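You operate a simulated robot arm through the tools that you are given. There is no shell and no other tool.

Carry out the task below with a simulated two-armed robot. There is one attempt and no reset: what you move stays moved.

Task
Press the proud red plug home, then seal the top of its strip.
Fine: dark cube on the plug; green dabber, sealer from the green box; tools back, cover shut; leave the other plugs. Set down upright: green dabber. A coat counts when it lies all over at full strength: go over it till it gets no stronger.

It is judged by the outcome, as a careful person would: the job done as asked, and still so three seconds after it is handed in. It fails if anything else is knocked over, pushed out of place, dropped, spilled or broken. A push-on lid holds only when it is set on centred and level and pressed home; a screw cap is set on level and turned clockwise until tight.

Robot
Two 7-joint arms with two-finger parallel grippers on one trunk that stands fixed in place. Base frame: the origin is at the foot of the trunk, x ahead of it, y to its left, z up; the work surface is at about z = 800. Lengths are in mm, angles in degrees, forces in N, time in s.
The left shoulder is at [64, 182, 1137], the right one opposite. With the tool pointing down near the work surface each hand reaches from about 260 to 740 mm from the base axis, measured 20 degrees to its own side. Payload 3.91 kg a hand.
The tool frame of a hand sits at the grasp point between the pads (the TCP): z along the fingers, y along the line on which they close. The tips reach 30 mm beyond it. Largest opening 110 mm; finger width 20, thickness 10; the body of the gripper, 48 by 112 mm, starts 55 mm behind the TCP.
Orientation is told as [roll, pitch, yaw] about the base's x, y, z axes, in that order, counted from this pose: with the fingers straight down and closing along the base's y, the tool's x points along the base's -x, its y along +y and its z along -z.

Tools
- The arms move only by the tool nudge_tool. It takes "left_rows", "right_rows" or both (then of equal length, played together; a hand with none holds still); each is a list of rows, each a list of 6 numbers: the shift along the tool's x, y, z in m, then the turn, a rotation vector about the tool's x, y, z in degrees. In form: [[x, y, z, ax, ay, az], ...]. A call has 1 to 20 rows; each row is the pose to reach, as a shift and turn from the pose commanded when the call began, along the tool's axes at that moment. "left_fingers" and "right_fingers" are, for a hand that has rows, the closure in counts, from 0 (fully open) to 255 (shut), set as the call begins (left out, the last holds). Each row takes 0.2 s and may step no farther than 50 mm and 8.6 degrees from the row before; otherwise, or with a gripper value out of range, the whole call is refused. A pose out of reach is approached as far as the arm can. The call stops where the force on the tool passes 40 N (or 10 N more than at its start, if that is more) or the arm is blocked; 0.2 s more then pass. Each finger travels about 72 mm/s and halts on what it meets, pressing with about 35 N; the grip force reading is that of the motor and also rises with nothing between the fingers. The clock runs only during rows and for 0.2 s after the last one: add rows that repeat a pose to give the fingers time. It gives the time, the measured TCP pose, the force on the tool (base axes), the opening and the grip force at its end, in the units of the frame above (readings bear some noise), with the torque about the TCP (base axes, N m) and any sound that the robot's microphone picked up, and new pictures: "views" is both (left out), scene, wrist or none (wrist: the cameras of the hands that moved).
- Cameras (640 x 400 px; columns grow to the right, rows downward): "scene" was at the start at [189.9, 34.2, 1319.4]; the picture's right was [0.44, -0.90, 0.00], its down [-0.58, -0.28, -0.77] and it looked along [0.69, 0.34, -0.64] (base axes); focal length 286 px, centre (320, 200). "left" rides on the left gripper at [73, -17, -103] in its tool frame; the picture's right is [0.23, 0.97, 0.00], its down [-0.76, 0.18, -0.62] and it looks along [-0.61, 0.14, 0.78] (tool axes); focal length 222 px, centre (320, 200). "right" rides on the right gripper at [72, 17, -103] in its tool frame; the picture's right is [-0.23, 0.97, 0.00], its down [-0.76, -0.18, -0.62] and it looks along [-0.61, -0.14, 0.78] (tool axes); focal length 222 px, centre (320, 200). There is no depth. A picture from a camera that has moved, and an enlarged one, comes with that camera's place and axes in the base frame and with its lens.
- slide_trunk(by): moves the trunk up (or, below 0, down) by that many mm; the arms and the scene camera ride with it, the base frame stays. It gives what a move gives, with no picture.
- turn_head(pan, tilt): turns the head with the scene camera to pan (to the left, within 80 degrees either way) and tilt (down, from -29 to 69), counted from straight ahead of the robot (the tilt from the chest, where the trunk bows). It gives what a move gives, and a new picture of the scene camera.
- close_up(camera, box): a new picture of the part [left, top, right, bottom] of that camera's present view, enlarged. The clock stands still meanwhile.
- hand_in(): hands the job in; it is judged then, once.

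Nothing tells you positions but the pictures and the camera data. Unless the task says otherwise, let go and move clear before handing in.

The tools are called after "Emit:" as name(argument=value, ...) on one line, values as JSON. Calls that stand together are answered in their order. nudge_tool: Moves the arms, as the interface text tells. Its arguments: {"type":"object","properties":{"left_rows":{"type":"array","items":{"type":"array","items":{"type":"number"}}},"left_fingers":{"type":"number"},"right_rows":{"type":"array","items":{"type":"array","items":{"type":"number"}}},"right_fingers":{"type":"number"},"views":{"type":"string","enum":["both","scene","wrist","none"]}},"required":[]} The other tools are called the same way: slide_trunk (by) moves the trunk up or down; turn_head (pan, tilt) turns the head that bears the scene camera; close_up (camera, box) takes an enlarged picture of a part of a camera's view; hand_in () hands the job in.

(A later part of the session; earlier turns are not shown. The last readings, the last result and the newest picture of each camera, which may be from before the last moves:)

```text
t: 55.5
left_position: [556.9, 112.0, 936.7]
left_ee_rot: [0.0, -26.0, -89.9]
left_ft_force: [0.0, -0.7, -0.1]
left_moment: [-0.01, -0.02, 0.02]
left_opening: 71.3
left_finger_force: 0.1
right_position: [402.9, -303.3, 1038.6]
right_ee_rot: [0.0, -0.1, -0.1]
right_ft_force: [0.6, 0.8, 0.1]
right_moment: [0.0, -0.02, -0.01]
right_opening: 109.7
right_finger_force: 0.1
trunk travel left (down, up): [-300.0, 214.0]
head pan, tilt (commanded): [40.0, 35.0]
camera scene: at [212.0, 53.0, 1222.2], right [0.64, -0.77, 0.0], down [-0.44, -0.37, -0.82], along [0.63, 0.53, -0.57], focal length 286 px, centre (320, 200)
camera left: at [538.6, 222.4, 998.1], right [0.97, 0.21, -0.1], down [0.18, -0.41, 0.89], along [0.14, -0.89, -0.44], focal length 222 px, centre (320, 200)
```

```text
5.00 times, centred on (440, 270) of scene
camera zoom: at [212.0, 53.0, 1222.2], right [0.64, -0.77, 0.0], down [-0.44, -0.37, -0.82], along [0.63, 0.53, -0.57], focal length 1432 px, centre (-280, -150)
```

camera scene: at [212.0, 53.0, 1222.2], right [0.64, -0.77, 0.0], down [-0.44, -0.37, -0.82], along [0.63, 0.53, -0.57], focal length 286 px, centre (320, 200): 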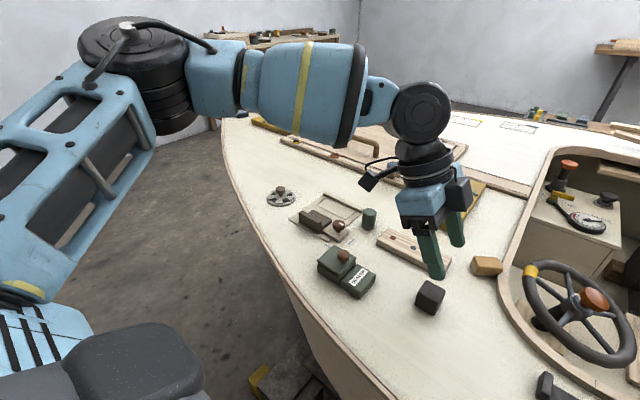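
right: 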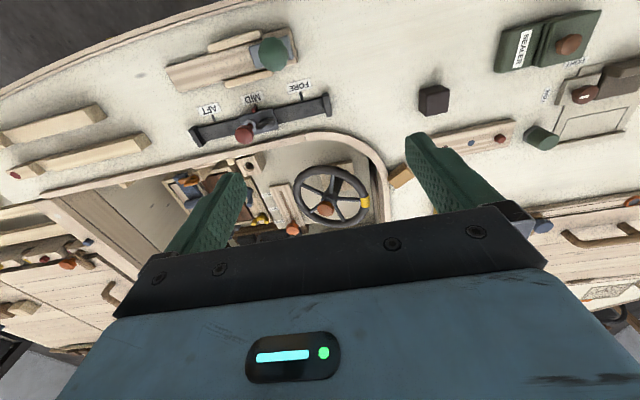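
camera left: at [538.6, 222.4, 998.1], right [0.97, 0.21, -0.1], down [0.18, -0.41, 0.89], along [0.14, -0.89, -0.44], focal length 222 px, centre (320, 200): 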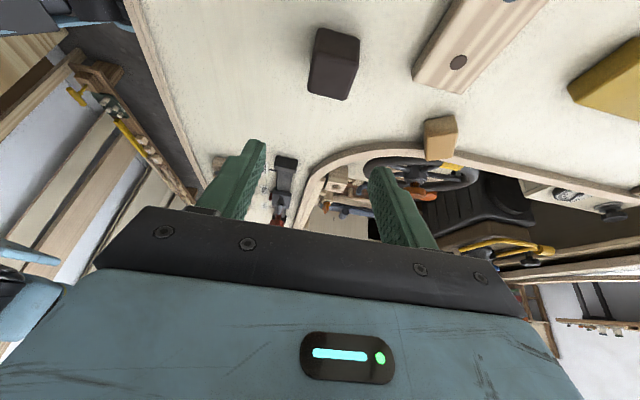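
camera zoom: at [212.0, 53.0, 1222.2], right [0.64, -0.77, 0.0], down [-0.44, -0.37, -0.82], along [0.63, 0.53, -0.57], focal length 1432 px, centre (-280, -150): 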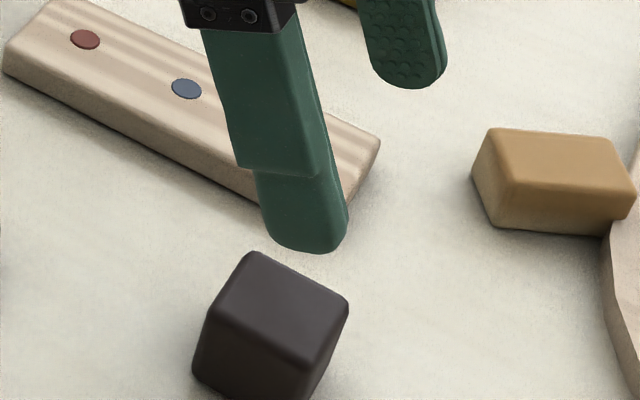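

The cube is back, standing flat. Next I'll bring the left hand, vertical, above the sealer box's knob and inspect the cover from there.

Emit:
nudge_tool(left_rows=[[0.036, -0.0096, -0.0075, 0, 6.5, 0], [0.072, -0.0193, -0.015, 0, 13, 0], [0.108, -0.0289, -0.0226, 0, 19.5, 0], [0.1439, -0.0385, -0.0301, 0, 26, 0], [0.1439, -0.0385, -0.0301, 0, 26, 0]], views="both")

Emit:
close_up(camera="left", box=[240, 90, 400, 230])

Emit:
close_up(camera="scene", box=[300, 220, 400, 310])

```text
t: 56.6
left_position: [518.0, 254.4, 899.4]
left_ee_rot: [0.0, 0.1, -89.9]
left_ft_force: [-0.1, 0.4, 0.7]
left_moment: [0.01, -0.01, 0.03]
left_opening: 71.5
left_finger_force: 0.1
right_position: [401.8, -303.0, 1038.5]
right_ee_rot: [-0.1, 0.0, 0.1]
right_ft_force: [-0.3, -0.2, 0.7]
right_moment: [0.01, 0.0, -0.01]
right_opening: 110.1
right_finger_force: 0.1
trunk travel left (down, up): [-300.0, 214.0]
head pan, tilt (commanded): [40.0, 35.0]
camera scene: at [212.2, 53.0, 1222.1], right [0.64, -0.77, 0.0], down [-0.44, -0.37, -0.82], along [0.63, 0.53, -0.57], focal length 286 px, centre (320, 200)
camera left: at [499.9, 326.4, 1004.3], right [0.97, 0.23, 0.0], down [0.18, -0.76, 0.62], along [0.14, -0.61, -0.78], focal length 222 px, centre (320, 200)
```

scene: 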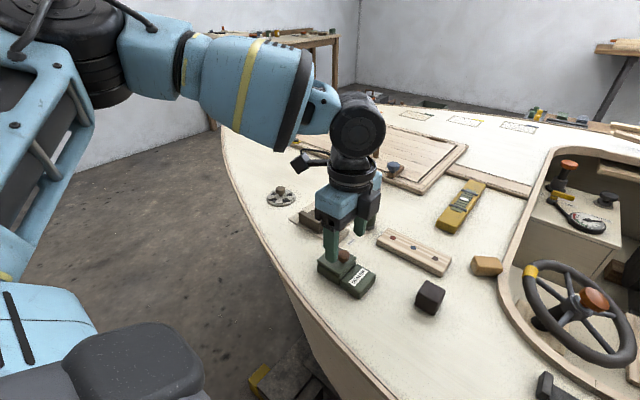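
left: 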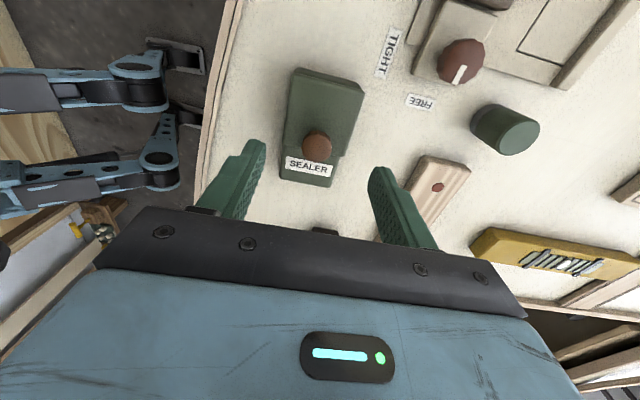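

```text
2.86 times, centred on (320, 160) of left
camera zoom: at [499.9, 326.4, 1004.3], right [0.97, 0.23, 0.0], down [0.18, -0.76, 0.62], along [0.14, -0.61, -0.78], focal length 635 px, centre (320, 314)
```

zoom: 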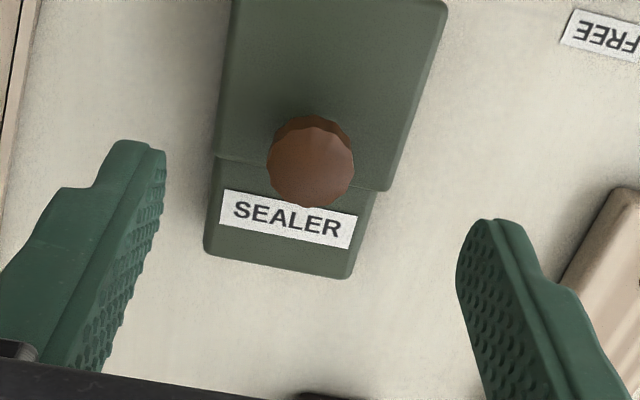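

```text
4.44 times, centred on (350, 265) of scene
camera zoom: at [212.2, 53.0, 1222.1], right [0.64, -0.77, 0.0], down [-0.44, -0.37, -0.82], along [0.63, 0.53, -0.57], focal length 1273 px, centre (187, -89)
```

zoom: 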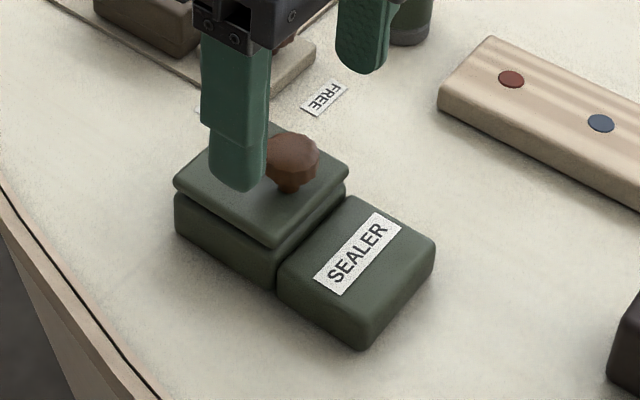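

The knob is about 23 mm across, centred near (516, 253.5). I'll lower around it with the tips a few mm above the cover and grip it.

Emit:
nudge_tool(left_rows=[[-0.0005, -0.0007, 0.0125, 0, 0, 0], [-0.001, -0.0015, 0.025, 0, 0, 0], [-0.001, -0.0015, 0.037, 0, 0, 0], [-0.001, -0.0015, 0.037, 0, 0, 0]], left_fingers=130, views="wrist")

Emit:
close_up(camera="left", box=[240, 90, 400, 230])

Emit:
close_up(camera="scene", box=[300, 220, 400, 310])

```text
t: 57.6
left_position: [517.0, 255.0, 863.6]
left_ee_rot: [0.2, 0.0, -89.9]
left_ft_force: [-0.7, 0.5, 0.3]
left_moment: [-0.02, 0.01, -0.02]
left_opening: 53.7
left_finger_force: 0.3
right_position: [403.0, -304.4, 1038.4]
right_ee_rot: [-0.1, -0.1, 0.1]
right_ft_force: [-0.4, -0.1, 0.6]
right_moment: [0.0, 0.01, -0.02]
right_opening: 110.1
right_finger_force: 0.0
trunk travel left (down, up): [-300.0, 214.0]
head pan, tilt (commanded): [40.0, 35.0]
camera left: at [498.6, 325.4, 967.8], right [0.97, 0.23, 0.0], down [0.18, -0.76, 0.62], along [0.14, -0.61, -0.78], focal length 222 px, centre (320, 200)
```

left: 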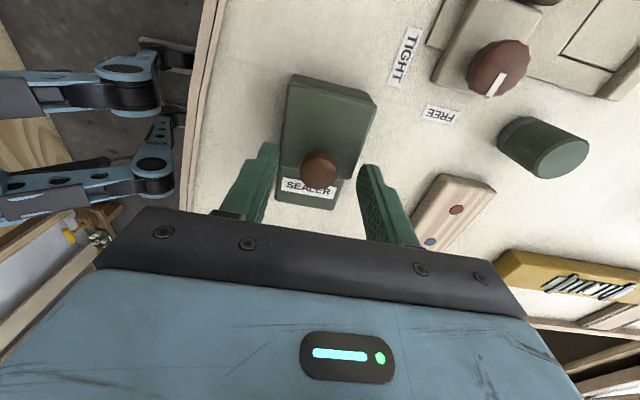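

```text
2.86 times, centred on (320, 160) of left
camera zoom: at [498.6, 325.4, 967.8], right [0.97, 0.23, 0.0], down [0.18, -0.76, 0.62], along [0.14, -0.61, -0.78], focal length 635 px, centre (320, 314)
```

zoom: 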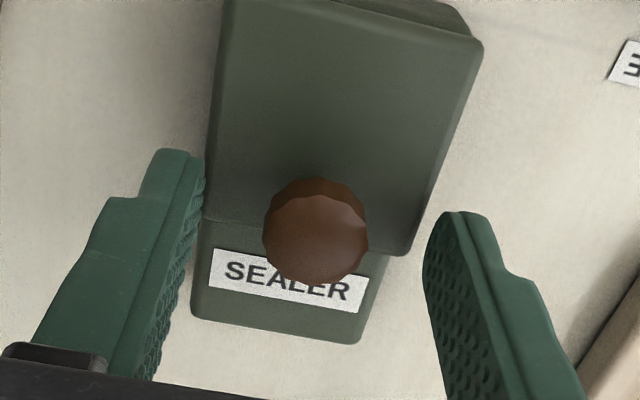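

```text
4.44 times, centred on (350, 265) of scene
camera zoom: at [212.1, 53.1, 1222.2], right [0.64, -0.77, 0.0], down [-0.44, -0.37, -0.82], along [0.63, 0.53, -0.57], focal length 1273 px, centre (187, -89)
```

zoom: 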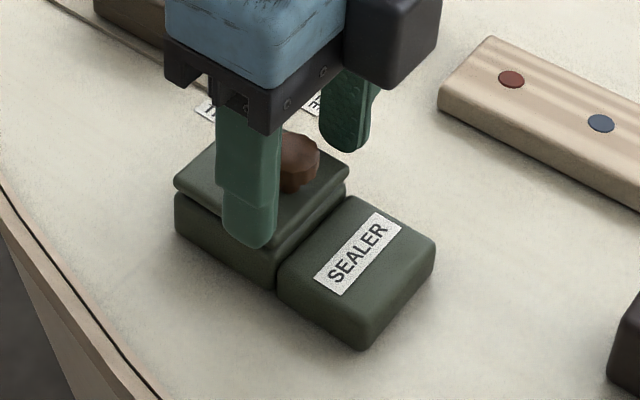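

Emit:
nudge_tool(left_rows=[[-0.002, 0, 0, 0, 0, 0], [-0.002, 0, 0, 0, 0, 0], [-0.002, 0, 0, 0, 0, 0], [-0.002, 0, 0, 0, 0, 0]], left_fingers=255, views="none")

Emit:
close_up(camera="scene", box=[300, 220, 400, 310])

Emit:
close_up(camera="left", box=[240, 90, 400, 230])

```text
t: 58.6
left_position: [516.9, 251.0, 863.0]
left_ee_rot: [0.0, 0.0, -90.0]
left_ft_force: [-2.0, -0.1, -0.5]
left_moment: [0.09, 0.04, 0.04]
left_opening: 20.8
left_finger_force: 35.1
right_position: [403.7, -302.8, 1039.4]
right_ee_rot: [0.0, 0.1, 0.0]
right_ft_force: [1.2, -0.1, -0.2]
right_moment: [-0.03, -0.03, 0.01]
right_opening: 110.0
right_finger_force: 0.0
trunk travel left (down, up): [-300.0, 214.0]
head pan, tilt (commanded): [40.0, 35.0]
```

```text
4.44 times, centred on (350, 265) of scene
camera zoom: at [212.2, 53.1, 1222.1], right [0.64, -0.77, 0.0], down [-0.44, -0.37, -0.82], along [0.63, 0.53, -0.57], focal length 1273 px, centre (187, -89)
```

zoom: 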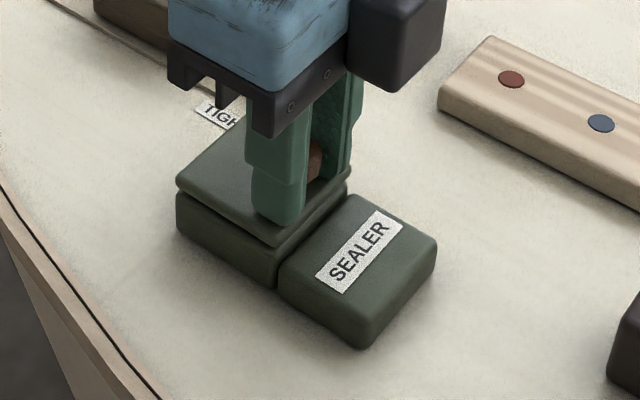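

```text
2.86 times, centred on (320, 160) of left
camera zoom: at [498.2, 323.6, 968.0], right [0.97, 0.23, 0.0], down [0.18, -0.76, 0.62], along [0.14, -0.61, -0.78], focal length 635 px, centre (320, 314)
```

zoom: 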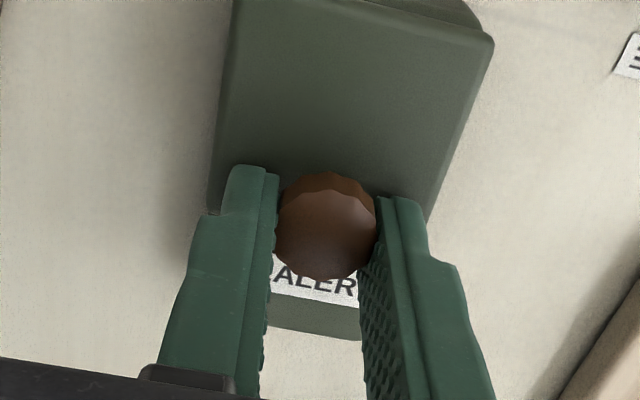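

The knob is gripped (20.8 mm). I'll test gently by lifting 3 mm and watching the force and the cover.

Emit:
nudge_tool(left_rows=[[0, 0, -0.001, 0, 0, 0], [0, 0, -0.002, 0, 0, 0], [0, 0, -0.003, 0, 0, 0]], views="none")

Emit:
close_up(camera="scene", box=[300, 220, 400, 310])

```text
t: 59.5
left_position: [515.6, 251.8, 867.3]
left_ee_rot: [0.0, 0.0, -89.9]
left_ft_force: [0.9, 0.9, -4.5]
left_moment: [0.0, 0.0, -0.01]
left_opening: 20.9
left_finger_force: 34.5
right_position: [402.6, -302.4, 1037.7]
right_ee_rot: [0.0, 0.0, 0.0]
right_ft_force: [0.2, 0.3, -0.4]
right_moment: [0.03, 0.0, 0.0]
right_opening: 109.9
right_finger_force: 0.0
trunk travel left (down, up): [-300.0, 214.0]
head pan, tilt (commanded): [40.0, 35.0]
```

```text
4.44 times, centred on (350, 265) of scene
camera zoom: at [212.5, 53.3, 1222.1], right [0.64, -0.77, 0.0], down [-0.44, -0.37, -0.82], along [0.63, 0.53, -0.57], focal length 1273 px, centre (187, -89)
```

zoom: 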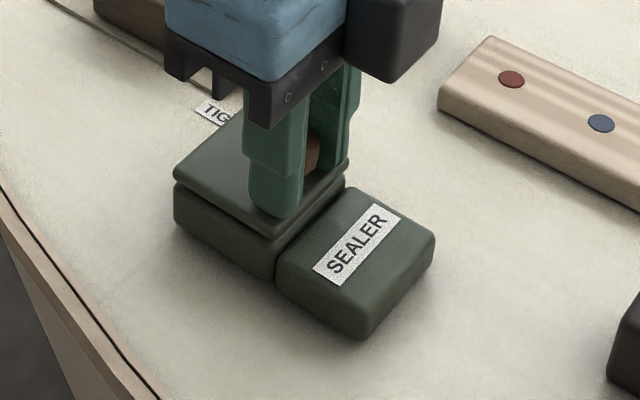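

The whole box lifted (about 4.5 N), so the cover is held down. It must slide or swing rather than lift. I'll set the box straight back down.

Emit:
nudge_tool(left_rows=[[0, 0, 0.001, 0, 0, 0], [0, 0, 0.002, 0, 0, 0], [0, 0, 0.003, 0, 0, 0], [0, 0, 0.003, 0, 0, 0]], views="none")

Emit:
close_up(camera="scene", box=[300, 220, 400, 310])

```text
t: 60.5
left_position: [516.8, 253.1, 863.8]
left_ee_rot: [0.1, 0.0, -89.9]
left_ft_force: [0.3, -0.3, -4.5]
left_moment: [0.02, -0.02, 0.02]
left_opening: 20.7
left_finger_force: 34.8
right_position: [402.8, -303.2, 1039.2]
right_ee_rot: [0.0, 0.0, -0.1]
right_ft_force: [-0.2, -0.4, 0.3]
right_moment: [0.01, 0.04, 0.02]
right_opening: 110.0
right_finger_force: 0.0
trunk travel left (down, up): [-300.0, 214.0]
head pan, tilt (commanded): [40.0, 35.0]
```

```text
4.44 times, centred on (350, 265) of scene
camera zoom: at [212.5, 53.3, 1222.1], right [0.64, -0.77, 0.0], down [-0.44, -0.37, -0.82], along [0.63, 0.53, -0.57], focal length 1273 px, centre (187, -89)
```

zoom: 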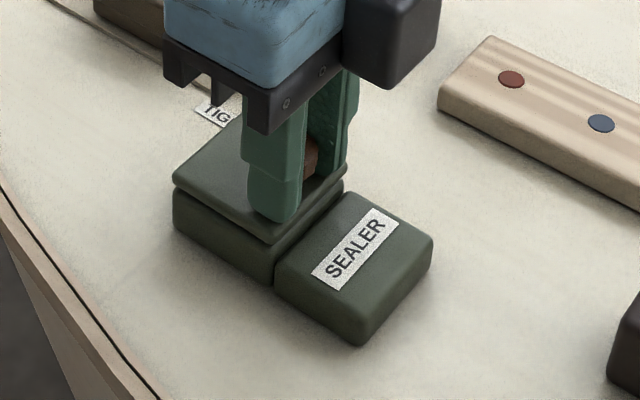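

Emit:
nudge_tool(left_rows=[[0, 0, 0.0008, 0, 0, 0], [0, 0, 0.0016, 0, 0, 0], [0, 0, 0.0016, 0, 0, 0]], views="none")

Emit:
close_up(camera="scene", box=[300, 220, 400, 310])

```text
t: 61.2
left_position: [515.1, 253.1, 863.7]
left_ee_rot: [0.1, 0.0, -89.9]
left_ft_force: [0.1, 1.8, 7.2]
left_moment: [0.16, 0.17, 0.0]
left_opening: 21.1
left_finger_force: 34.7
right_position: [402.5, -302.7, 1040.0]
right_ee_rot: [-0.1, 0.0, 0.0]
right_ft_force: [-0.3, 0.5, 0.8]
right_moment: [-0.02, 0.01, 0.0]
right_opening: 110.0
right_finger_force: 0.1
trunk travel left (down, up): [-300.0, 214.0]
head pan, tilt (commanded): [40.0, 35.0]
```

```text
4.44 times, centred on (350, 265) of scene
camera zoom: at [211.7, 52.9, 1222.3], right [0.64, -0.77, 0.0], down [-0.44, -0.37, -0.82], along [0.63, 0.53, -0.57], focal length 1273 px, centre (187, -89)
```

zoom: 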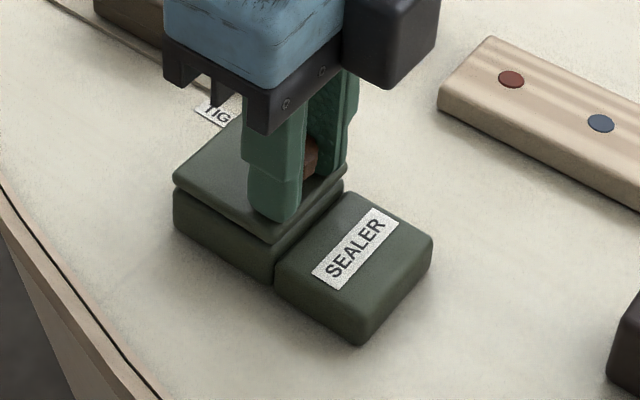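

The box is resting on the deck again. Keeping this light downward load, I'll test sliding the cover 3 mm toward the label side.

Emit:
nudge_tool(left_rows=[[-0.001, 0, 0, 0, 0, 0], [-0.002, 0, 0, 0, 0, 0], [-0.003, 0, 0, 0, 0, 0], [-0.004, 0, 0, 0, 0, 0]], views="none")

Emit:
close_up(camera="scene", box=[300, 220, 400, 310])

```text
t: 62.2
left_position: [516.6, 249.4, 863.3]
left_ee_rot: [0.2, 0.1, -89.8]
left_ft_force: [2.1, 0.6, 14.2]
left_moment: [0.07, -0.08, -0.07]
left_opening: 20.9
left_finger_force: 35.1
right_position: [403.0, -303.7, 1038.4]
right_ee_rot: [0.0, -0.1, -0.1]
right_ft_force: [1.5, -0.1, 0.0]
right_moment: [0.01, -0.04, -0.02]
right_opening: 110.2
right_finger_force: 0.0
trunk travel left (down, up): [-300.0, 214.0]
head pan, tilt (commanded): [40.0, 35.0]
```

```text
4.44 times, centred on (350, 265) of scene
camera zoom: at [211.6, 52.7, 1222.3], right [0.64, -0.77, 0.0], down [-0.44, -0.37, -0.82], along [0.63, 0.53, -0.57], focal length 1273 px, centre (187, -89)
```

zoom: 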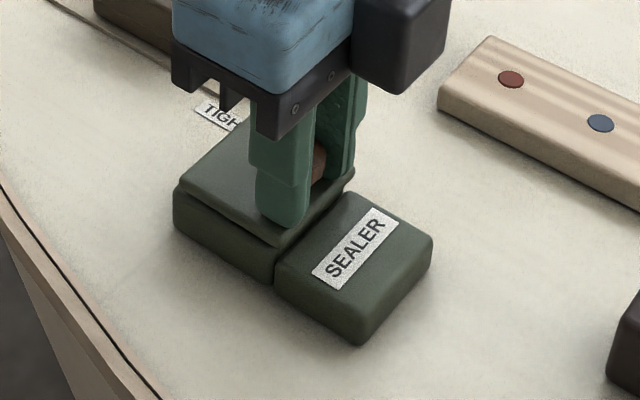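

The cover slides toward the label while the box stays put. Continuing the slide, easing the downward load a little.

Emit:
nudge_tool(left_rows=[[-0.002, 0, -0.0006, 0, 0, 0], [-0.007, 0, -0.001, 0, 0, 0], [-0.013, 0, -0.001, 0, 0, 0], [-0.019, 0, -0.001, 0, 0, 0], [-0.025, 0, -0.001, 0, 0, 0]], views="none")

Emit:
close_up(camera="scene", box=[300, 220, 400, 310])

```text
t: 63.5
left_position: [515.6, 224.1, 863.9]
left_ee_rot: [0.1, -0.1, -90.0]
left_ft_force: [3.9, -0.2, 7.7]
left_moment: [-0.02, 0.01, 0.01]
left_opening: 20.8
left_finger_force: 35.0
right_position: [403.0, -303.2, 1039.9]
right_ee_rot: [-0.1, -0.2, 0.0]
right_ft_force: [0.1, 0.0, -0.4]
right_moment: [-0.03, -0.01, 0.0]
right_opening: 110.0
right_finger_force: 0.1
trunk travel left (down, up): [-300.0, 214.0]
head pan, tilt (commanded): [40.0, 35.0]
```

```text
4.44 times, centred on (350, 265) of scene
camera zoom: at [212.0, 52.8, 1222.2], right [0.64, -0.77, 0.0], down [-0.44, -0.37, -0.82], along [0.63, 0.53, -0.57], focal length 1273 px, centre (187, -89)
```

zoom: 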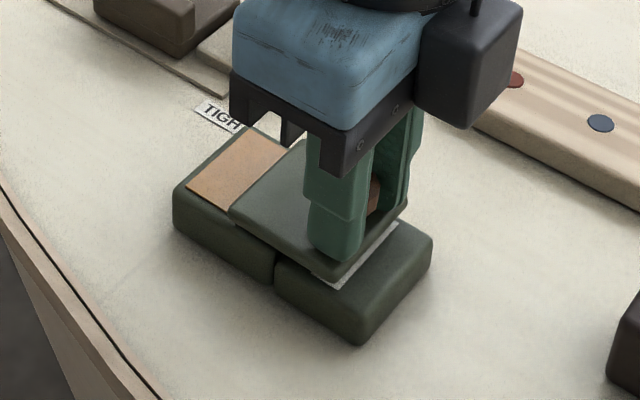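

The sealer surface is appearing under the cover. Sliding on to fully open.

Emit:
nudge_tool(left_rows=[[-0.005, 0, -0.0003, 0, 0, 0], [-0.01, 0, -0.0005, 0, 0, 0], [-0.015, 0, -0.0005, 0, 0, 0], [-0.019, 0, -0.0005, 0, 0, 0], [-0.022, 0, -0.0005, 0, 0, 0]], views="none")

Emit:
close_up(camera="scene", box=[300, 220, 400, 310])

```text
t: 64.7
left_position: [516.6, 202.1, 864.7]
left_ee_rot: [0.0, -0.1, -90.0]
left_ft_force: [2.8, 1.5, 4.8]
left_moment: [0.23, 0.09, -0.1]
left_opening: 21.2
left_finger_force: 34.9
right_position: [402.9, -303.4, 1037.6]
right_ee_rot: [0.0, -0.1, 0.0]
right_ft_force: [-0.5, 1.2, 0.5]
right_moment: [-0.01, 0.0, 0.0]
right_opening: 109.7
right_finger_force: 0.1
trunk travel left (down, up): [-300.0, 214.0]
head pan, tilt (commanded): [40.0, 35.0]
```

```text
4.44 times, centred on (350, 265) of scene
camera zoom: at [212.1, 53.0, 1222.1], right [0.64, -0.77, 0.0], down [-0.44, -0.37, -0.82], along [0.63, 0.53, -0.57], focal length 1273 px, centre (187, -89)
```

zoom: 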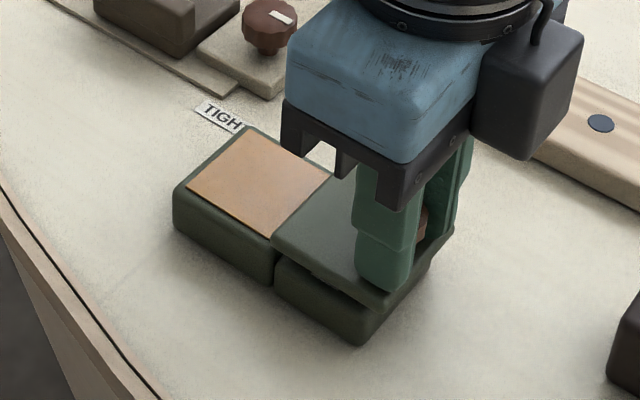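

Emit:
nudge_tool(left_rows=[[-0.0015, 0, 0, 0, 0, 0], [-0.003, 0, 0, 0, 0, 0], [-0.0045, 0, 0, 0, 0, 0]], views="none")

Emit:
close_up(camera="scene", box=[300, 220, 400, 310])

```text
t: 65.5
left_position: [517.1, 198.2, 863.6]
left_ee_rot: [0.1, 0.0, -89.9]
left_ft_force: [1.9, 0.3, 7.8]
left_moment: [0.31, 0.08, -0.05]
left_opening: 21.0
left_finger_force: 34.8
right_position: [403.1, -304.6, 1038.8]
right_ee_rot: [0.0, -0.1, 0.0]
right_ft_force: [0.8, 0.6, 0.1]
right_moment: [0.0, -0.02, 0.03]
right_opening: 110.0
right_finger_force: 0.1
trunk travel left (down, up): [-300.0, 214.0]
head pan, tilt (commanded): [40.0, 35.0]
```

```text
4.44 times, centred on (350, 265) of scene
camera zoom: at [211.8, 52.9, 1222.2], right [0.64, -0.77, 0.0], down [-0.44, -0.37, -0.82], along [0.63, 0.53, -0.57], focal length 1273 px, centre (187, -89)
```

zoom: 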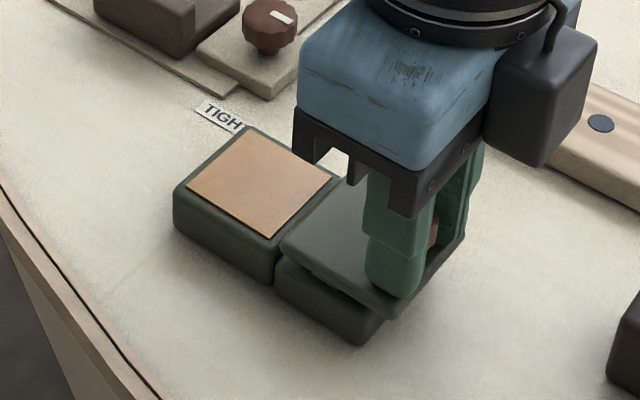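

The sealer pad is fully exposed. Releasing the knob and rising.

Emit:
nudge_tool(left_rows=[[0, 0, -0.0005, 0, 0, 0], [0, 0, -0.0005, 0, 0, 0], [0, 0, -0.0005, 0, 0, 0]], left_fingers=130, views="none")

Emit:
nudge_tool(left_rows=[[0, 0, -0.03, 0, 0, 0], [0, 0, -0.07, 0, 0, 0], [0.02, 0, -0.1, 0, 0, 0]], views="both")

Emit:
close_up(camera="scene", box=[300, 220, 400, 310])

```text
t: 66.2
left_position: [517.1, 198.1, 863.2]
left_ee_rot: [0.0, -0.1, -89.9]
left_ft_force: [1.6, -0.5, 2.5]
left_moment: [-0.03, 0.03, 0.03]
left_opening: 53.2
left_finger_force: 0.2
right_position: [403.8, -303.2, 1039.5]
right_ee_rot: [0.0, -0.1, 0.0]
right_ft_force: [0.0, -0.5, 0.2]
right_moment: [0.0, -0.02, 0.0]
right_opening: 110.1
right_finger_force: 0.1
trunk travel left (down, up): [-300.0, 214.0]
head pan, tilt (commanded): [40.0, 35.0]
```

```text
t: 67.0
left_position: [518.0, 217.8, 966.0]
left_ee_rot: [0.0, 0.0, -89.9]
left_ft_force: [0.4, -0.1, -0.7]
left_moment: [-0.03, -0.02, -0.02]
left_opening: 53.8
left_finger_force: 0.1
right_position: [403.0, -302.8, 1039.2]
right_ee_rot: [0.0, -0.2, 0.0]
right_ft_force: [0.1, 0.0, -0.7]
right_moment: [0.01, 0.02, 0.0]
right_opening: 110.0
right_finger_force: 0.0
trunk travel left (down, up): [-300.0, 214.0]
head pan, tilt (commanded): [40.0, 35.0]
camera scene: at [211.7, 53.5, 1222.2], right [0.64, -0.77, 0.0], down [-0.44, -0.37, -0.82], along [0.63, 0.53, -0.57], focal length 286 px, centre (320, 200)
camera left: at [498.5, 290.1, 1069.1], right [0.97, 0.23, 0.0], down [0.18, -0.76, 0.62], along [0.14, -0.61, -0.78], focal length 222 px, centre (320, 200)
```

scene: 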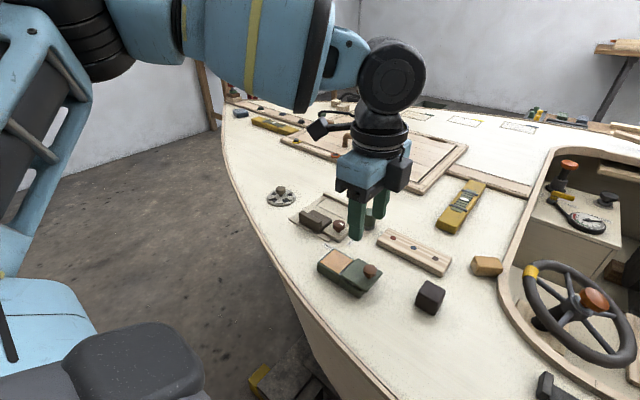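
left: 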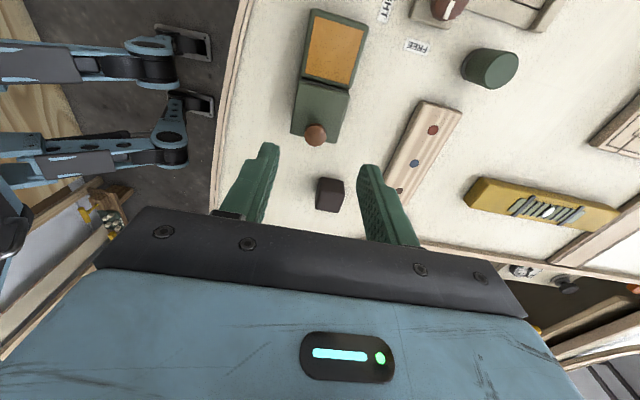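

```text
4.44 times, centred on (350, 265) of scene
camera zoom: at [211.7, 53.5, 1222.2], right [0.64, -0.77, 0.0], down [-0.44, -0.37, -0.82], along [0.63, 0.53, -0.57], focal length 1273 px, centre (187, -89)
```

zoom: 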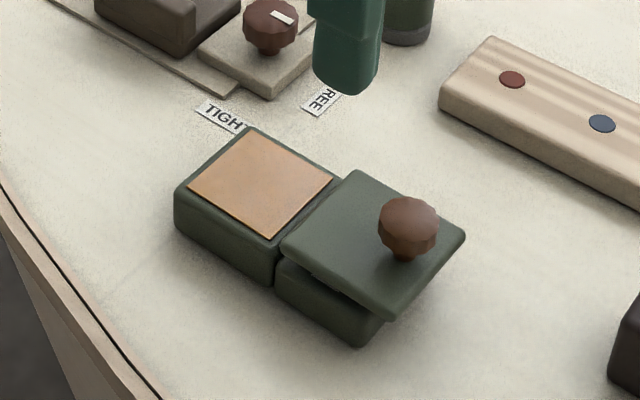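

The cover stays open by itself over the label block. Now I'll look closely at the dabber, the strip and the open sealer pad.

Emit:
close_up(camera="scene", box=[345, 190, 395, 240])

Emit:
close_up(camera="scene", box=[370, 220, 460, 285])

Emit:
close_up(camera="left", box=[440, 30, 540, 110])

Emit:
close_up(camera="left", box=[370, 80, 490, 220])

```text
8.00 times, centred on (370, 215) of scene
camera zoom: at [211.7, 53.5, 1222.2], right [0.64, -0.77, 0.0], down [-0.44, -0.37, -0.82], along [0.63, 0.53, -0.57], focal length 2291 px, centre (-80, 80)
```

zoom: 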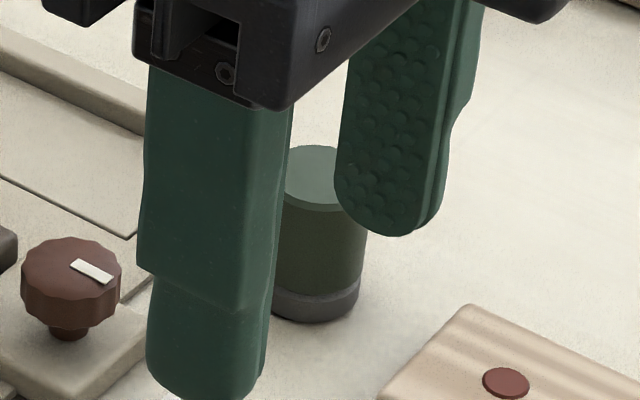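

```text
6.15 times, centred on (415, 252) of scene
camera zoom: at [211.7, 53.5, 1222.2], right [0.64, -0.77, 0.0], down [-0.44, -0.37, -0.82], along [0.63, 0.53, -0.57], focal length 1762 px, centre (-265, -123)
```

zoom: 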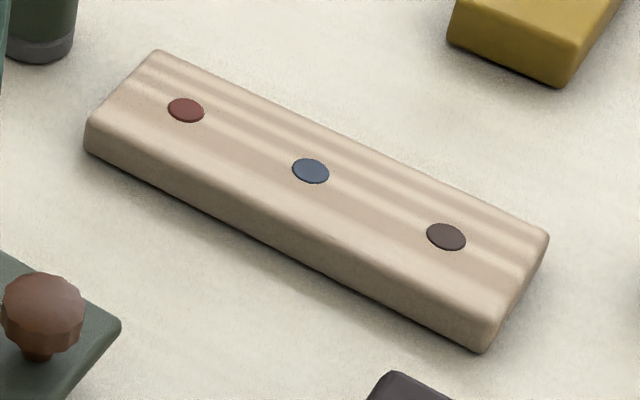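

```text
5.00 times, centred on (490, 70) of left
camera zoom: at [498.5, 290.1, 1069.1], right [0.97, 0.23, 0.0], down [0.18, -0.76, 0.62], along [0.14, -0.61, -0.78], focal length 1111 px, centre (-530, 850)
```

zoom: 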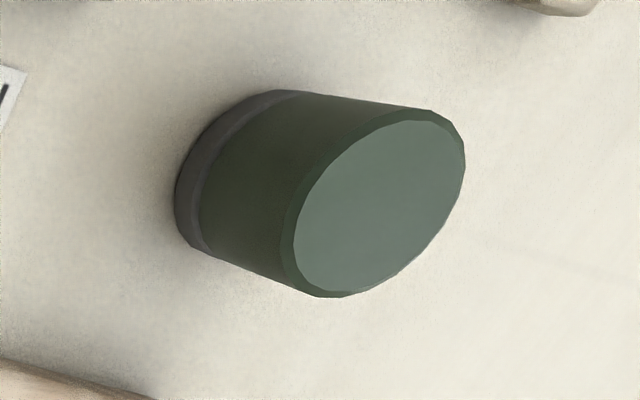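

```text
2.86 times, centred on (430, 150) of left
camera zoom: at [498.5, 290.1, 1069.1], right [0.97, 0.23, 0.0], down [0.18, -0.76, 0.62], along [0.14, -0.61, -0.78], focal length 635 px, centre (6, 343)
```

zoom: 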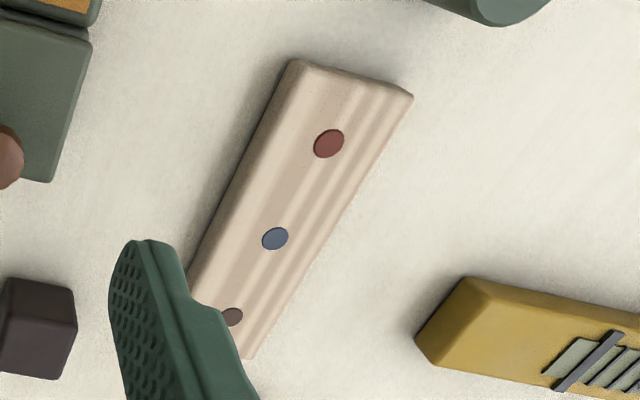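

The red plug is flush and the strip is bare wood. The dabber is about 31 mm across and 40 mm tall, near (665, 291). Before picking it up I'll check, empty-handed, that the arm at about 42° of lean can reach the far right end of the strip.

Emit:
nudge_tool(left_rows=[[-0.0151, 0.0237, 0.0143, 0, -7, 0], [-0.0303, 0.0473, 0.0287, 0, -14, 0], [-0.0454, 0.071, 0.043, 0, -21, 0], [-0.0605, 0.0947, 0.0573, 0, -28, 0], [-0.0757, 0.1183, 0.0717, 0, -35, 0], [-0.0908, 0.142, 0.086, 0, -42, 0], [-0.0908, 0.142, 0.086, 0, -42, 0]], views="scene")

```text
t: 68.7
left_position: [655.8, 149.6, 885.7]
left_ee_rot: [0.1, -41.9, -89.8]
left_ft_force: [0.3, 0.6, 0.1]
left_moment: [0.04, 0.01, -0.01]
left_opening: 53.8
left_finger_force: 0.0
left hand out of reach, approached as far as the arm can: row 6, 7
right_position: [403.2, -301.3, 1039.0]
right_ee_rot: [0.0, -0.1, -0.1]
right_ft_force: [0.2, 0.0, 1.0]
right_moment: [-0.03, 0.05, 0.01]
right_opening: 109.7
right_finger_force: 0.0
trunk travel left (down, up): [-300.0, 214.0]
head pan, tilt (commanded): [40.0, 35.0]
camera scene: at [212.6, 53.2, 1222.1], right [0.64, -0.77, 0.0], down [-0.44, -0.37, -0.82], along [0.63, 0.53, -0.57], focal length 286 px, centre (320, 200)
```

scene: 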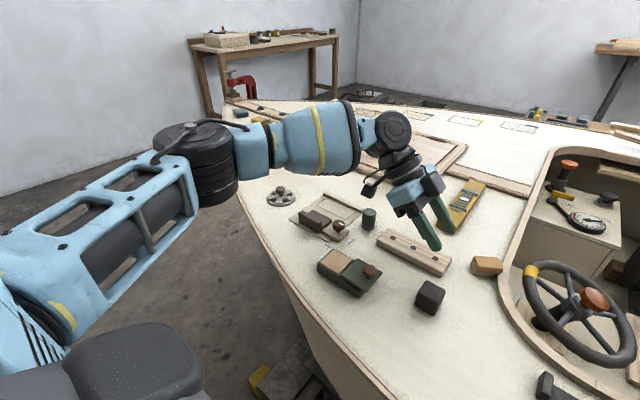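

At this orientation it stops about 22 mm short. Leaning the wrist back toward the robot as well (hand yawed −45°) should ease the shoulder limit, so I'll reorient and test that.

Emit:
nudge_tool(left_rows=[[0.0005, -0.0152, -0.0205, 0, 8.4, 0], [0.001, -0.0303, -0.0409, 0, 16.8, 0], [0.0016, -0.0455, -0.0614, 0, 25.2, 0], [0.0021, -0.0606, -0.0818, 0, 33.6, 0], [0.0026, -0.0758, -0.1023, 0, 42, 0], [0.0026, -0.0758, -0.1023, 0, 42, 0]], views="none")

Emit:
nudge_tool(left_rows=[[0, 0, 0, 0, 0, -7.5], [0, 0, 0, 0, 0, -15], [0, 0, 0, 0, 0, -22.5], [0, 0, 0, 0, 0, -30], [0, 0, 0, 0, 0, -37.5], [0, 0, 0, 0, 0, -45], [0, 0, 0, 0, 0, -45]], views="none")

Emit:
nudge_tool(left_rows=[[-0.0245, -0.0027, 0.015, 0, -7.2, 0], [-0.0489, -0.0054, 0.03, 0, -14.4, 0], [-0.0734, -0.008, 0.045, 0, -21.6, 0], [-0.0978, -0.0107, 0.06, 0, -28.8, 0], [-0.1223, -0.0134, 0.075, 0, -36, 0], [-0.1223, -0.0134, 0.075, 0, -36, 0]], views="scene")

```text
t: 70.0
left_position: [579.9, 222.0, 958.3]
left_ee_rot: [0.1, 0.1, -89.9]
left_ft_force: [-0.1, -0.2, -0.3]
left_moment: [-0.01, -0.03, 0.02]
left_opening: 53.9
left_finger_force: 0.0
right_position: [405.1, -302.7, 1039.3]
right_ee_rot: [-0.1, -0.1, -0.1]
right_ft_force: [0.0, -0.8, 0.3]
right_moment: [-0.02, -0.03, -0.04]
right_opening: 110.1
right_finger_force: 0.0
trunk travel left (down, up): [-300.0, 214.0]
head pan, tilt (commanded): [40.0, 35.0]
```

```text
t: 71.7
left_position: [577.7, 219.7, 959.1]
left_ee_rot: [0.0, 0.0, -44.9]
left_ft_force: [0.0, -0.6, -0.6]
left_moment: [0.03, 0.0, -0.02]
left_opening: 54.1
left_finger_force: 0.1
right_position: [401.9, -303.2, 1038.8]
right_ee_rot: [0.0, 0.1, 0.1]
right_ft_force: [-0.8, -0.6, 0.4]
right_moment: [-0.01, -0.02, 0.0]
right_opening: 109.9
right_finger_force: 0.1
trunk travel left (down, up): [-300.0, 214.0]
head pan, tilt (commanded): [40.0, 35.0]
```

```text
t: 73.0
left_position: [655.4, 123.5, 883.2]
left_ee_rot: [0.2, -36.1, -45.0]
left_ft_force: [-0.2, 0.0, 0.9]
left_moment: [0.02, 0.0, 0.01]
left_opening: 54.1
left_finger_force: 0.1
right_position: [403.3, -302.1, 1038.7]
right_ee_rot: [0.0, -0.1, 0.0]
right_ft_force: [-0.1, -0.3, 0.4]
right_moment: [0.03, 0.03, -0.01]
right_opening: 109.7
right_finger_force: 0.1
trunk travel left (down, up): [-300.0, 214.0]
head pan, tilt (commanded): [40.0, 35.0]
camera scene: at [211.9, 53.0, 1222.2], right [0.64, -0.77, 0.0], down [-0.44, -0.37, -0.82], along [0.63, 0.53, -0.57], focal length 286 px, centre (320, 200)
```

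scene: 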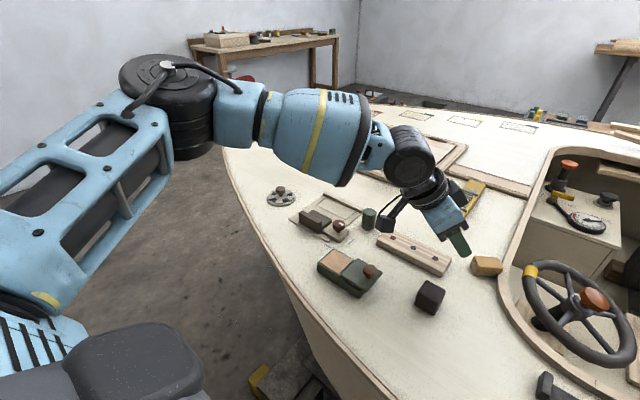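

That reaches with no limit. One quick check at working height near the strip's far corner, then I'll go for the dabber.

Emit:
nudge_tool(left_rows=[[0.0062, -0.0007, 0.0116, 0, 0, 0], [0.0124, -0.0013, 0.0231, 0, 0, 0]], views="none")

Emit:
nudge_tool(left_rows=[[-0.0214, 0.0, -0.0258, 0, 0, 0], [-0.035, 0.0, -0.05, 0, 0, 0], [0.0, 0.03, -0.08, 0, 0, 0], [0.035, 0.06, -0.1, 0, 0, 0], [0.06, 0.095, -0.11, 0, 0, 0], [0.0615, 0.1215, -0.1133, 0, 0, 0], [0.0615, 0.1215, -0.1133, 0, 0, 0]], left_fingers=148, views="both")

```text
t: 73.7
left_position: [659.0, 120.9, 858.5]
left_ee_rot: [-0.1, -36.1, -44.9]
left_ft_force: [0.0, -0.1, 0.2]
left_moment: [-0.01, 0.02, -0.02]
left_opening: 53.6
left_finger_force: 0.1
right_position: [402.4, -303.5, 1038.4]
right_ee_rot: [0.0, 0.1, 0.1]
right_ft_force: [0.2, -0.2, 0.7]
right_moment: [0.02, 0.01, -0.02]
right_opening: 110.0
right_finger_force: 0.0
trunk travel left (down, up): [-300.0, 214.0]
head pan, tilt (commanded): [40.0, 35.0]
```

```text
refused: row 3 steps farther than a row can; nothing moved
```

Reach confirmed at working height. Now I'll rise and move above the dabber.

Emit:
nudge_tool(left_rows=[[-0.0159, 0, -0.0218, 0, 0, 0], [-0.0318, 0, -0.0437, 0, 0, 0], [-0.0066, 0.0312, -0.062, 0, 0, 0], [0.0186, 0.0624, -0.0803, 0, 0, 0], [0.0439, 0.0935, -0.0987, 0, 0, 0], [0.0691, 0.1247, -0.117, 0, 0, 0], [0.0691, 0.1247, -0.117, 0, 0, 0], [0.0691, 0.1247, -0.117, 0, 0, 0]], left_fingers=140, views="both")

Emit:
close_up(camera="left", box=[220, 30, 420, 230])

Emit:
close_up(camera="scene", box=[330, 160, 420, 240])

```text
t: 75.5
left_position: [656.8, 296.1, 913.2]
left_ee_rot: [0.0, -36.0, -44.9]
left_ft_force: [-0.4, 0.0, -0.5]
left_moment: [0.0, 0.0, 0.01]
left_opening: 49.5
left_finger_force: 0.2
right_position: [404.0, -302.8, 1039.3]
right_ee_rot: [0.0, -0.2, 0.0]
right_ft_force: [0.7, 0.4, -0.3]
right_moment: [-0.02, -0.02, 0.0]
right_opening: 110.0
right_finger_force: 0.1
trunk travel left (down, up): [-300.0, 214.0]
head pan, tilt (commanded): [40.0, 35.0]
camera scene: at [212.1, 53.3, 1222.1], right [0.64, -0.77, 0.0], down [-0.44, -0.37, -0.82], along [0.63, 0.53, -0.57], focal length 286 px, centre (320, 200)
camera left: at [559.4, 368.2, 954.7], right [0.56, 0.82, -0.13], down [0.3, -0.05, 0.95], along [0.77, -0.57, -0.28], focal length 222 px, centre (320, 200)
```

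scene: 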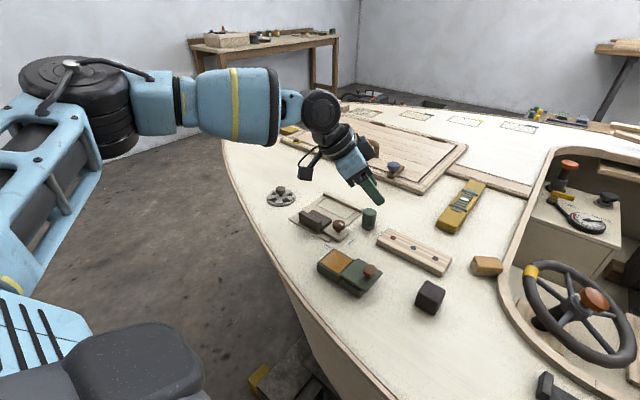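
left: 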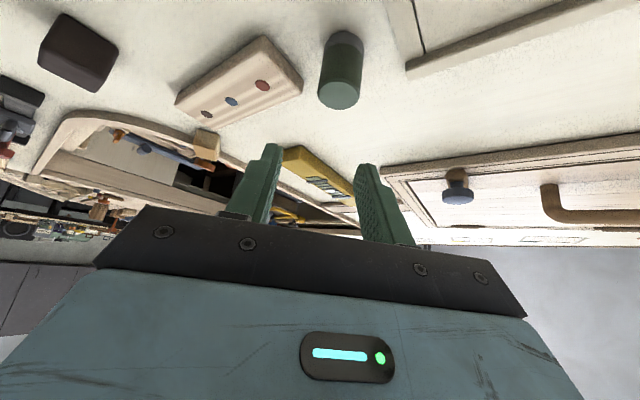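

```text
2.00 times, centred on (320, 130) of left
camera zoom: at [559.4, 368.2, 954.7], right [0.56, 0.82, -0.13], down [0.3, -0.05, 0.95], along [0.77, -0.57, -0.28], focal length 444 px, centre (320, 340)
```

zoom: 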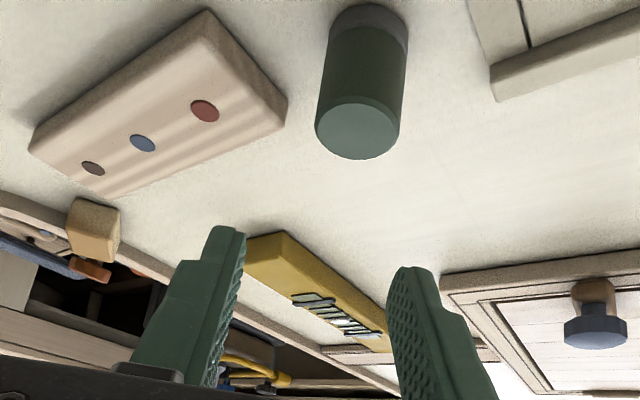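

```text
5.00 times, centred on (375, 200) of scene
camera zoom: at [212.1, 53.3, 1222.1], right [0.64, -0.77, 0.0], down [-0.44, -0.37, -0.82], along [0.63, 0.53, -0.57], focal length 1432 px, centre (45, 200)
```

zoom: 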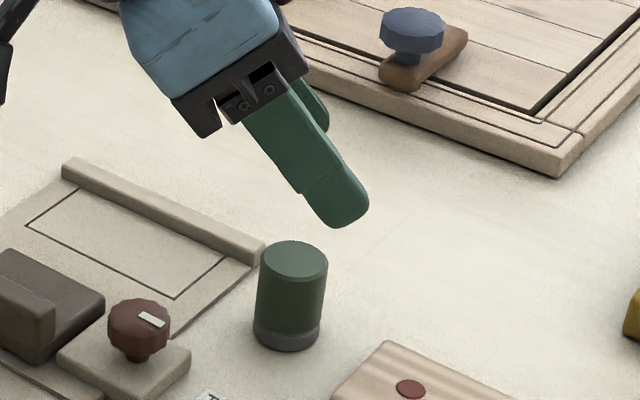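

The dabber is at (666.5, 291), 30 mm across and 38 mm tall. Lowering the open fingers around its upper part.

Emit:
nudge_tool(left_rows=[[0.0138, 0.0007, 0.0203, 0, 0, 0], [0.0276, 0.0015, 0.0407, 0, 0, 0], [0.0414, 0.0022, 0.061, 0, 0, 0], [0.0414, 0.0022, 0.061, 0, 0, 0]], views="wrist")

Emit:
close_up(camera="left", box=[220, 30, 420, 230])

Emit:
close_up(camera="scene", box=[330, 160, 420, 240])

```text
t: 76.5
left_position: [659.7, 296.1, 840.3]
left_ee_rot: [0.1, -36.1, -45.0]
left_ft_force: [0.2, 0.4, 0.2]
left_moment: [0.01, 0.0, 0.0]
left_opening: 49.4
left_finger_force: 0.0
right_position: [403.0, -304.3, 1038.5]
right_ee_rot: [0.0, -0.1, 0.0]
right_ft_force: [-0.1, 0.2, 0.6]
right_moment: [0.0, -0.03, 0.01]
right_opening: 109.8
right_finger_force: 0.1
trunk travel left (down, up): [-300.0, 214.0]
head pan, tilt (commanded): [40.0, 35.0]
camera left: at [561.8, 368.9, 881.3], right [0.56, 0.82, -0.13], down [0.3, -0.05, 0.95], along [0.77, -0.57, -0.27], focal length 222 px, centre (320, 200)
```

left: 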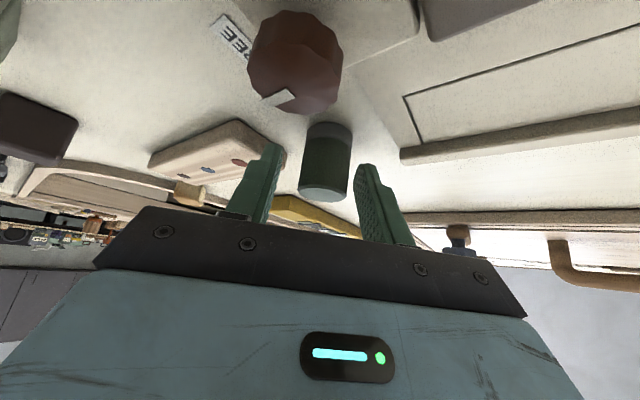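

```text
2.00 times, centred on (320, 130) of left
camera zoom: at [561.8, 368.9, 881.3], right [0.56, 0.82, -0.13], down [0.3, -0.05, 0.95], along [0.77, -0.57, -0.27], focal length 444 px, centre (320, 340)
```

zoom: 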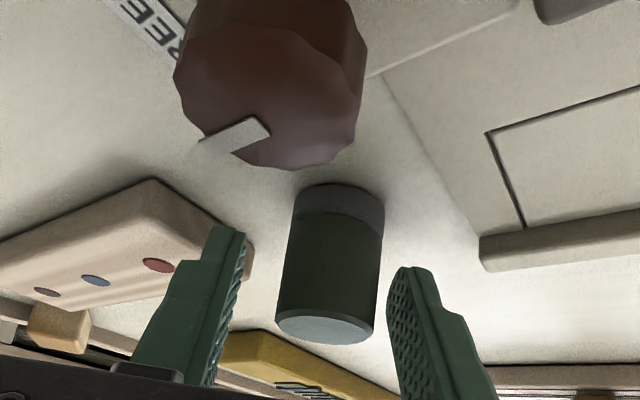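

```text
5.00 times, centred on (375, 200) of scene
camera zoom: at [212.0, 52.9, 1222.2], right [0.64, -0.77, 0.0], down [-0.44, -0.37, -0.82], along [0.63, 0.53, -0.57], focal length 1432 px, centre (45, 200)
```

zoom: 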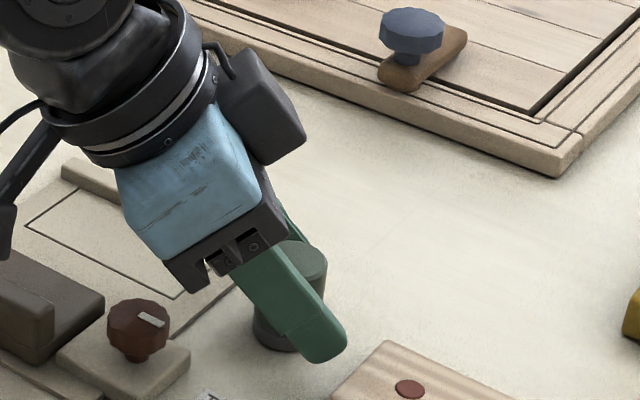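

Aligned. Closing on the dabber.

Emit:
nudge_tool(left_rows=[[0, 0, 0, 0, 0, 0], [0, 0, 0, 0, 0, 0], [0, 0, 0, 0, 0, 0], [0, 0, 0, 0, 0, 0]], left_fingers=255, views="none")

Emit:
close_up(camera="left", box=[220, 30, 420, 230])

Emit:
close_up(camera="scene", box=[330, 180, 410, 240])

```text
t: 77.5
left_position: [660.3, 295.4, 839.2]
left_ee_rot: [0.1, -35.9, -45.1]
left_ft_force: [-0.5, 0.2, -0.3]
left_moment: [-0.04, 0.01, -0.02]
left_opening: 27.7
left_finger_force: 35.2
right_position: [403.0, -303.6, 1038.1]
right_ee_rot: [0.0, 0.0, 0.0]
right_ft_force: [-0.4, -0.3, -0.6]
right_moment: [-0.04, 0.0, 0.01]
right_opening: 110.0
right_finger_force: 0.0
trunk travel left (down, up): [-300.0, 214.0]
head pan, tilt (commanded): [40.0, 35.0]
```

```text
2.00 times, centred on (320, 130) of left
camera zoom: at [561.8, 369.1, 881.3], right [0.56, 0.82, -0.13], down [0.3, -0.05, 0.95], along [0.77, -0.57, -0.28], focal length 444 px, centre (320, 340)
```

zoom: 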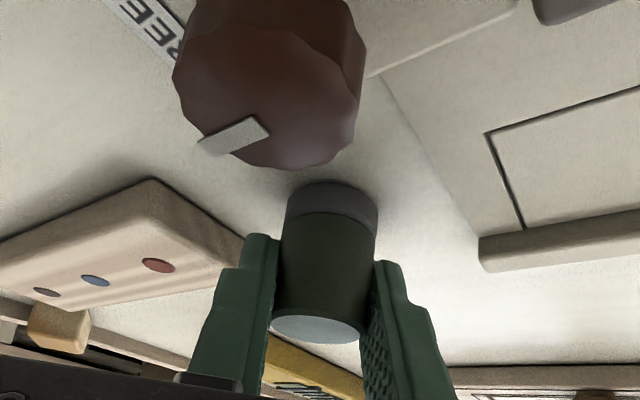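

```text
6.67 times, centred on (370, 210) of scene
camera zoom: at [212.2, 53.1, 1222.1], right [0.64, -0.77, 0.0], down [-0.44, -0.37, -0.82], along [0.63, 0.53, -0.57], focal length 1909 px, centre (-13, 133)
```

zoom: 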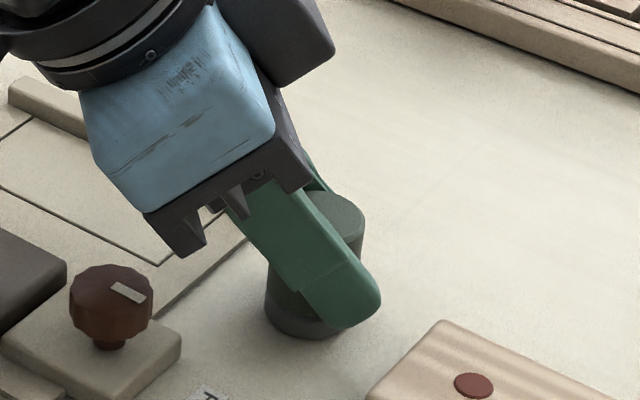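

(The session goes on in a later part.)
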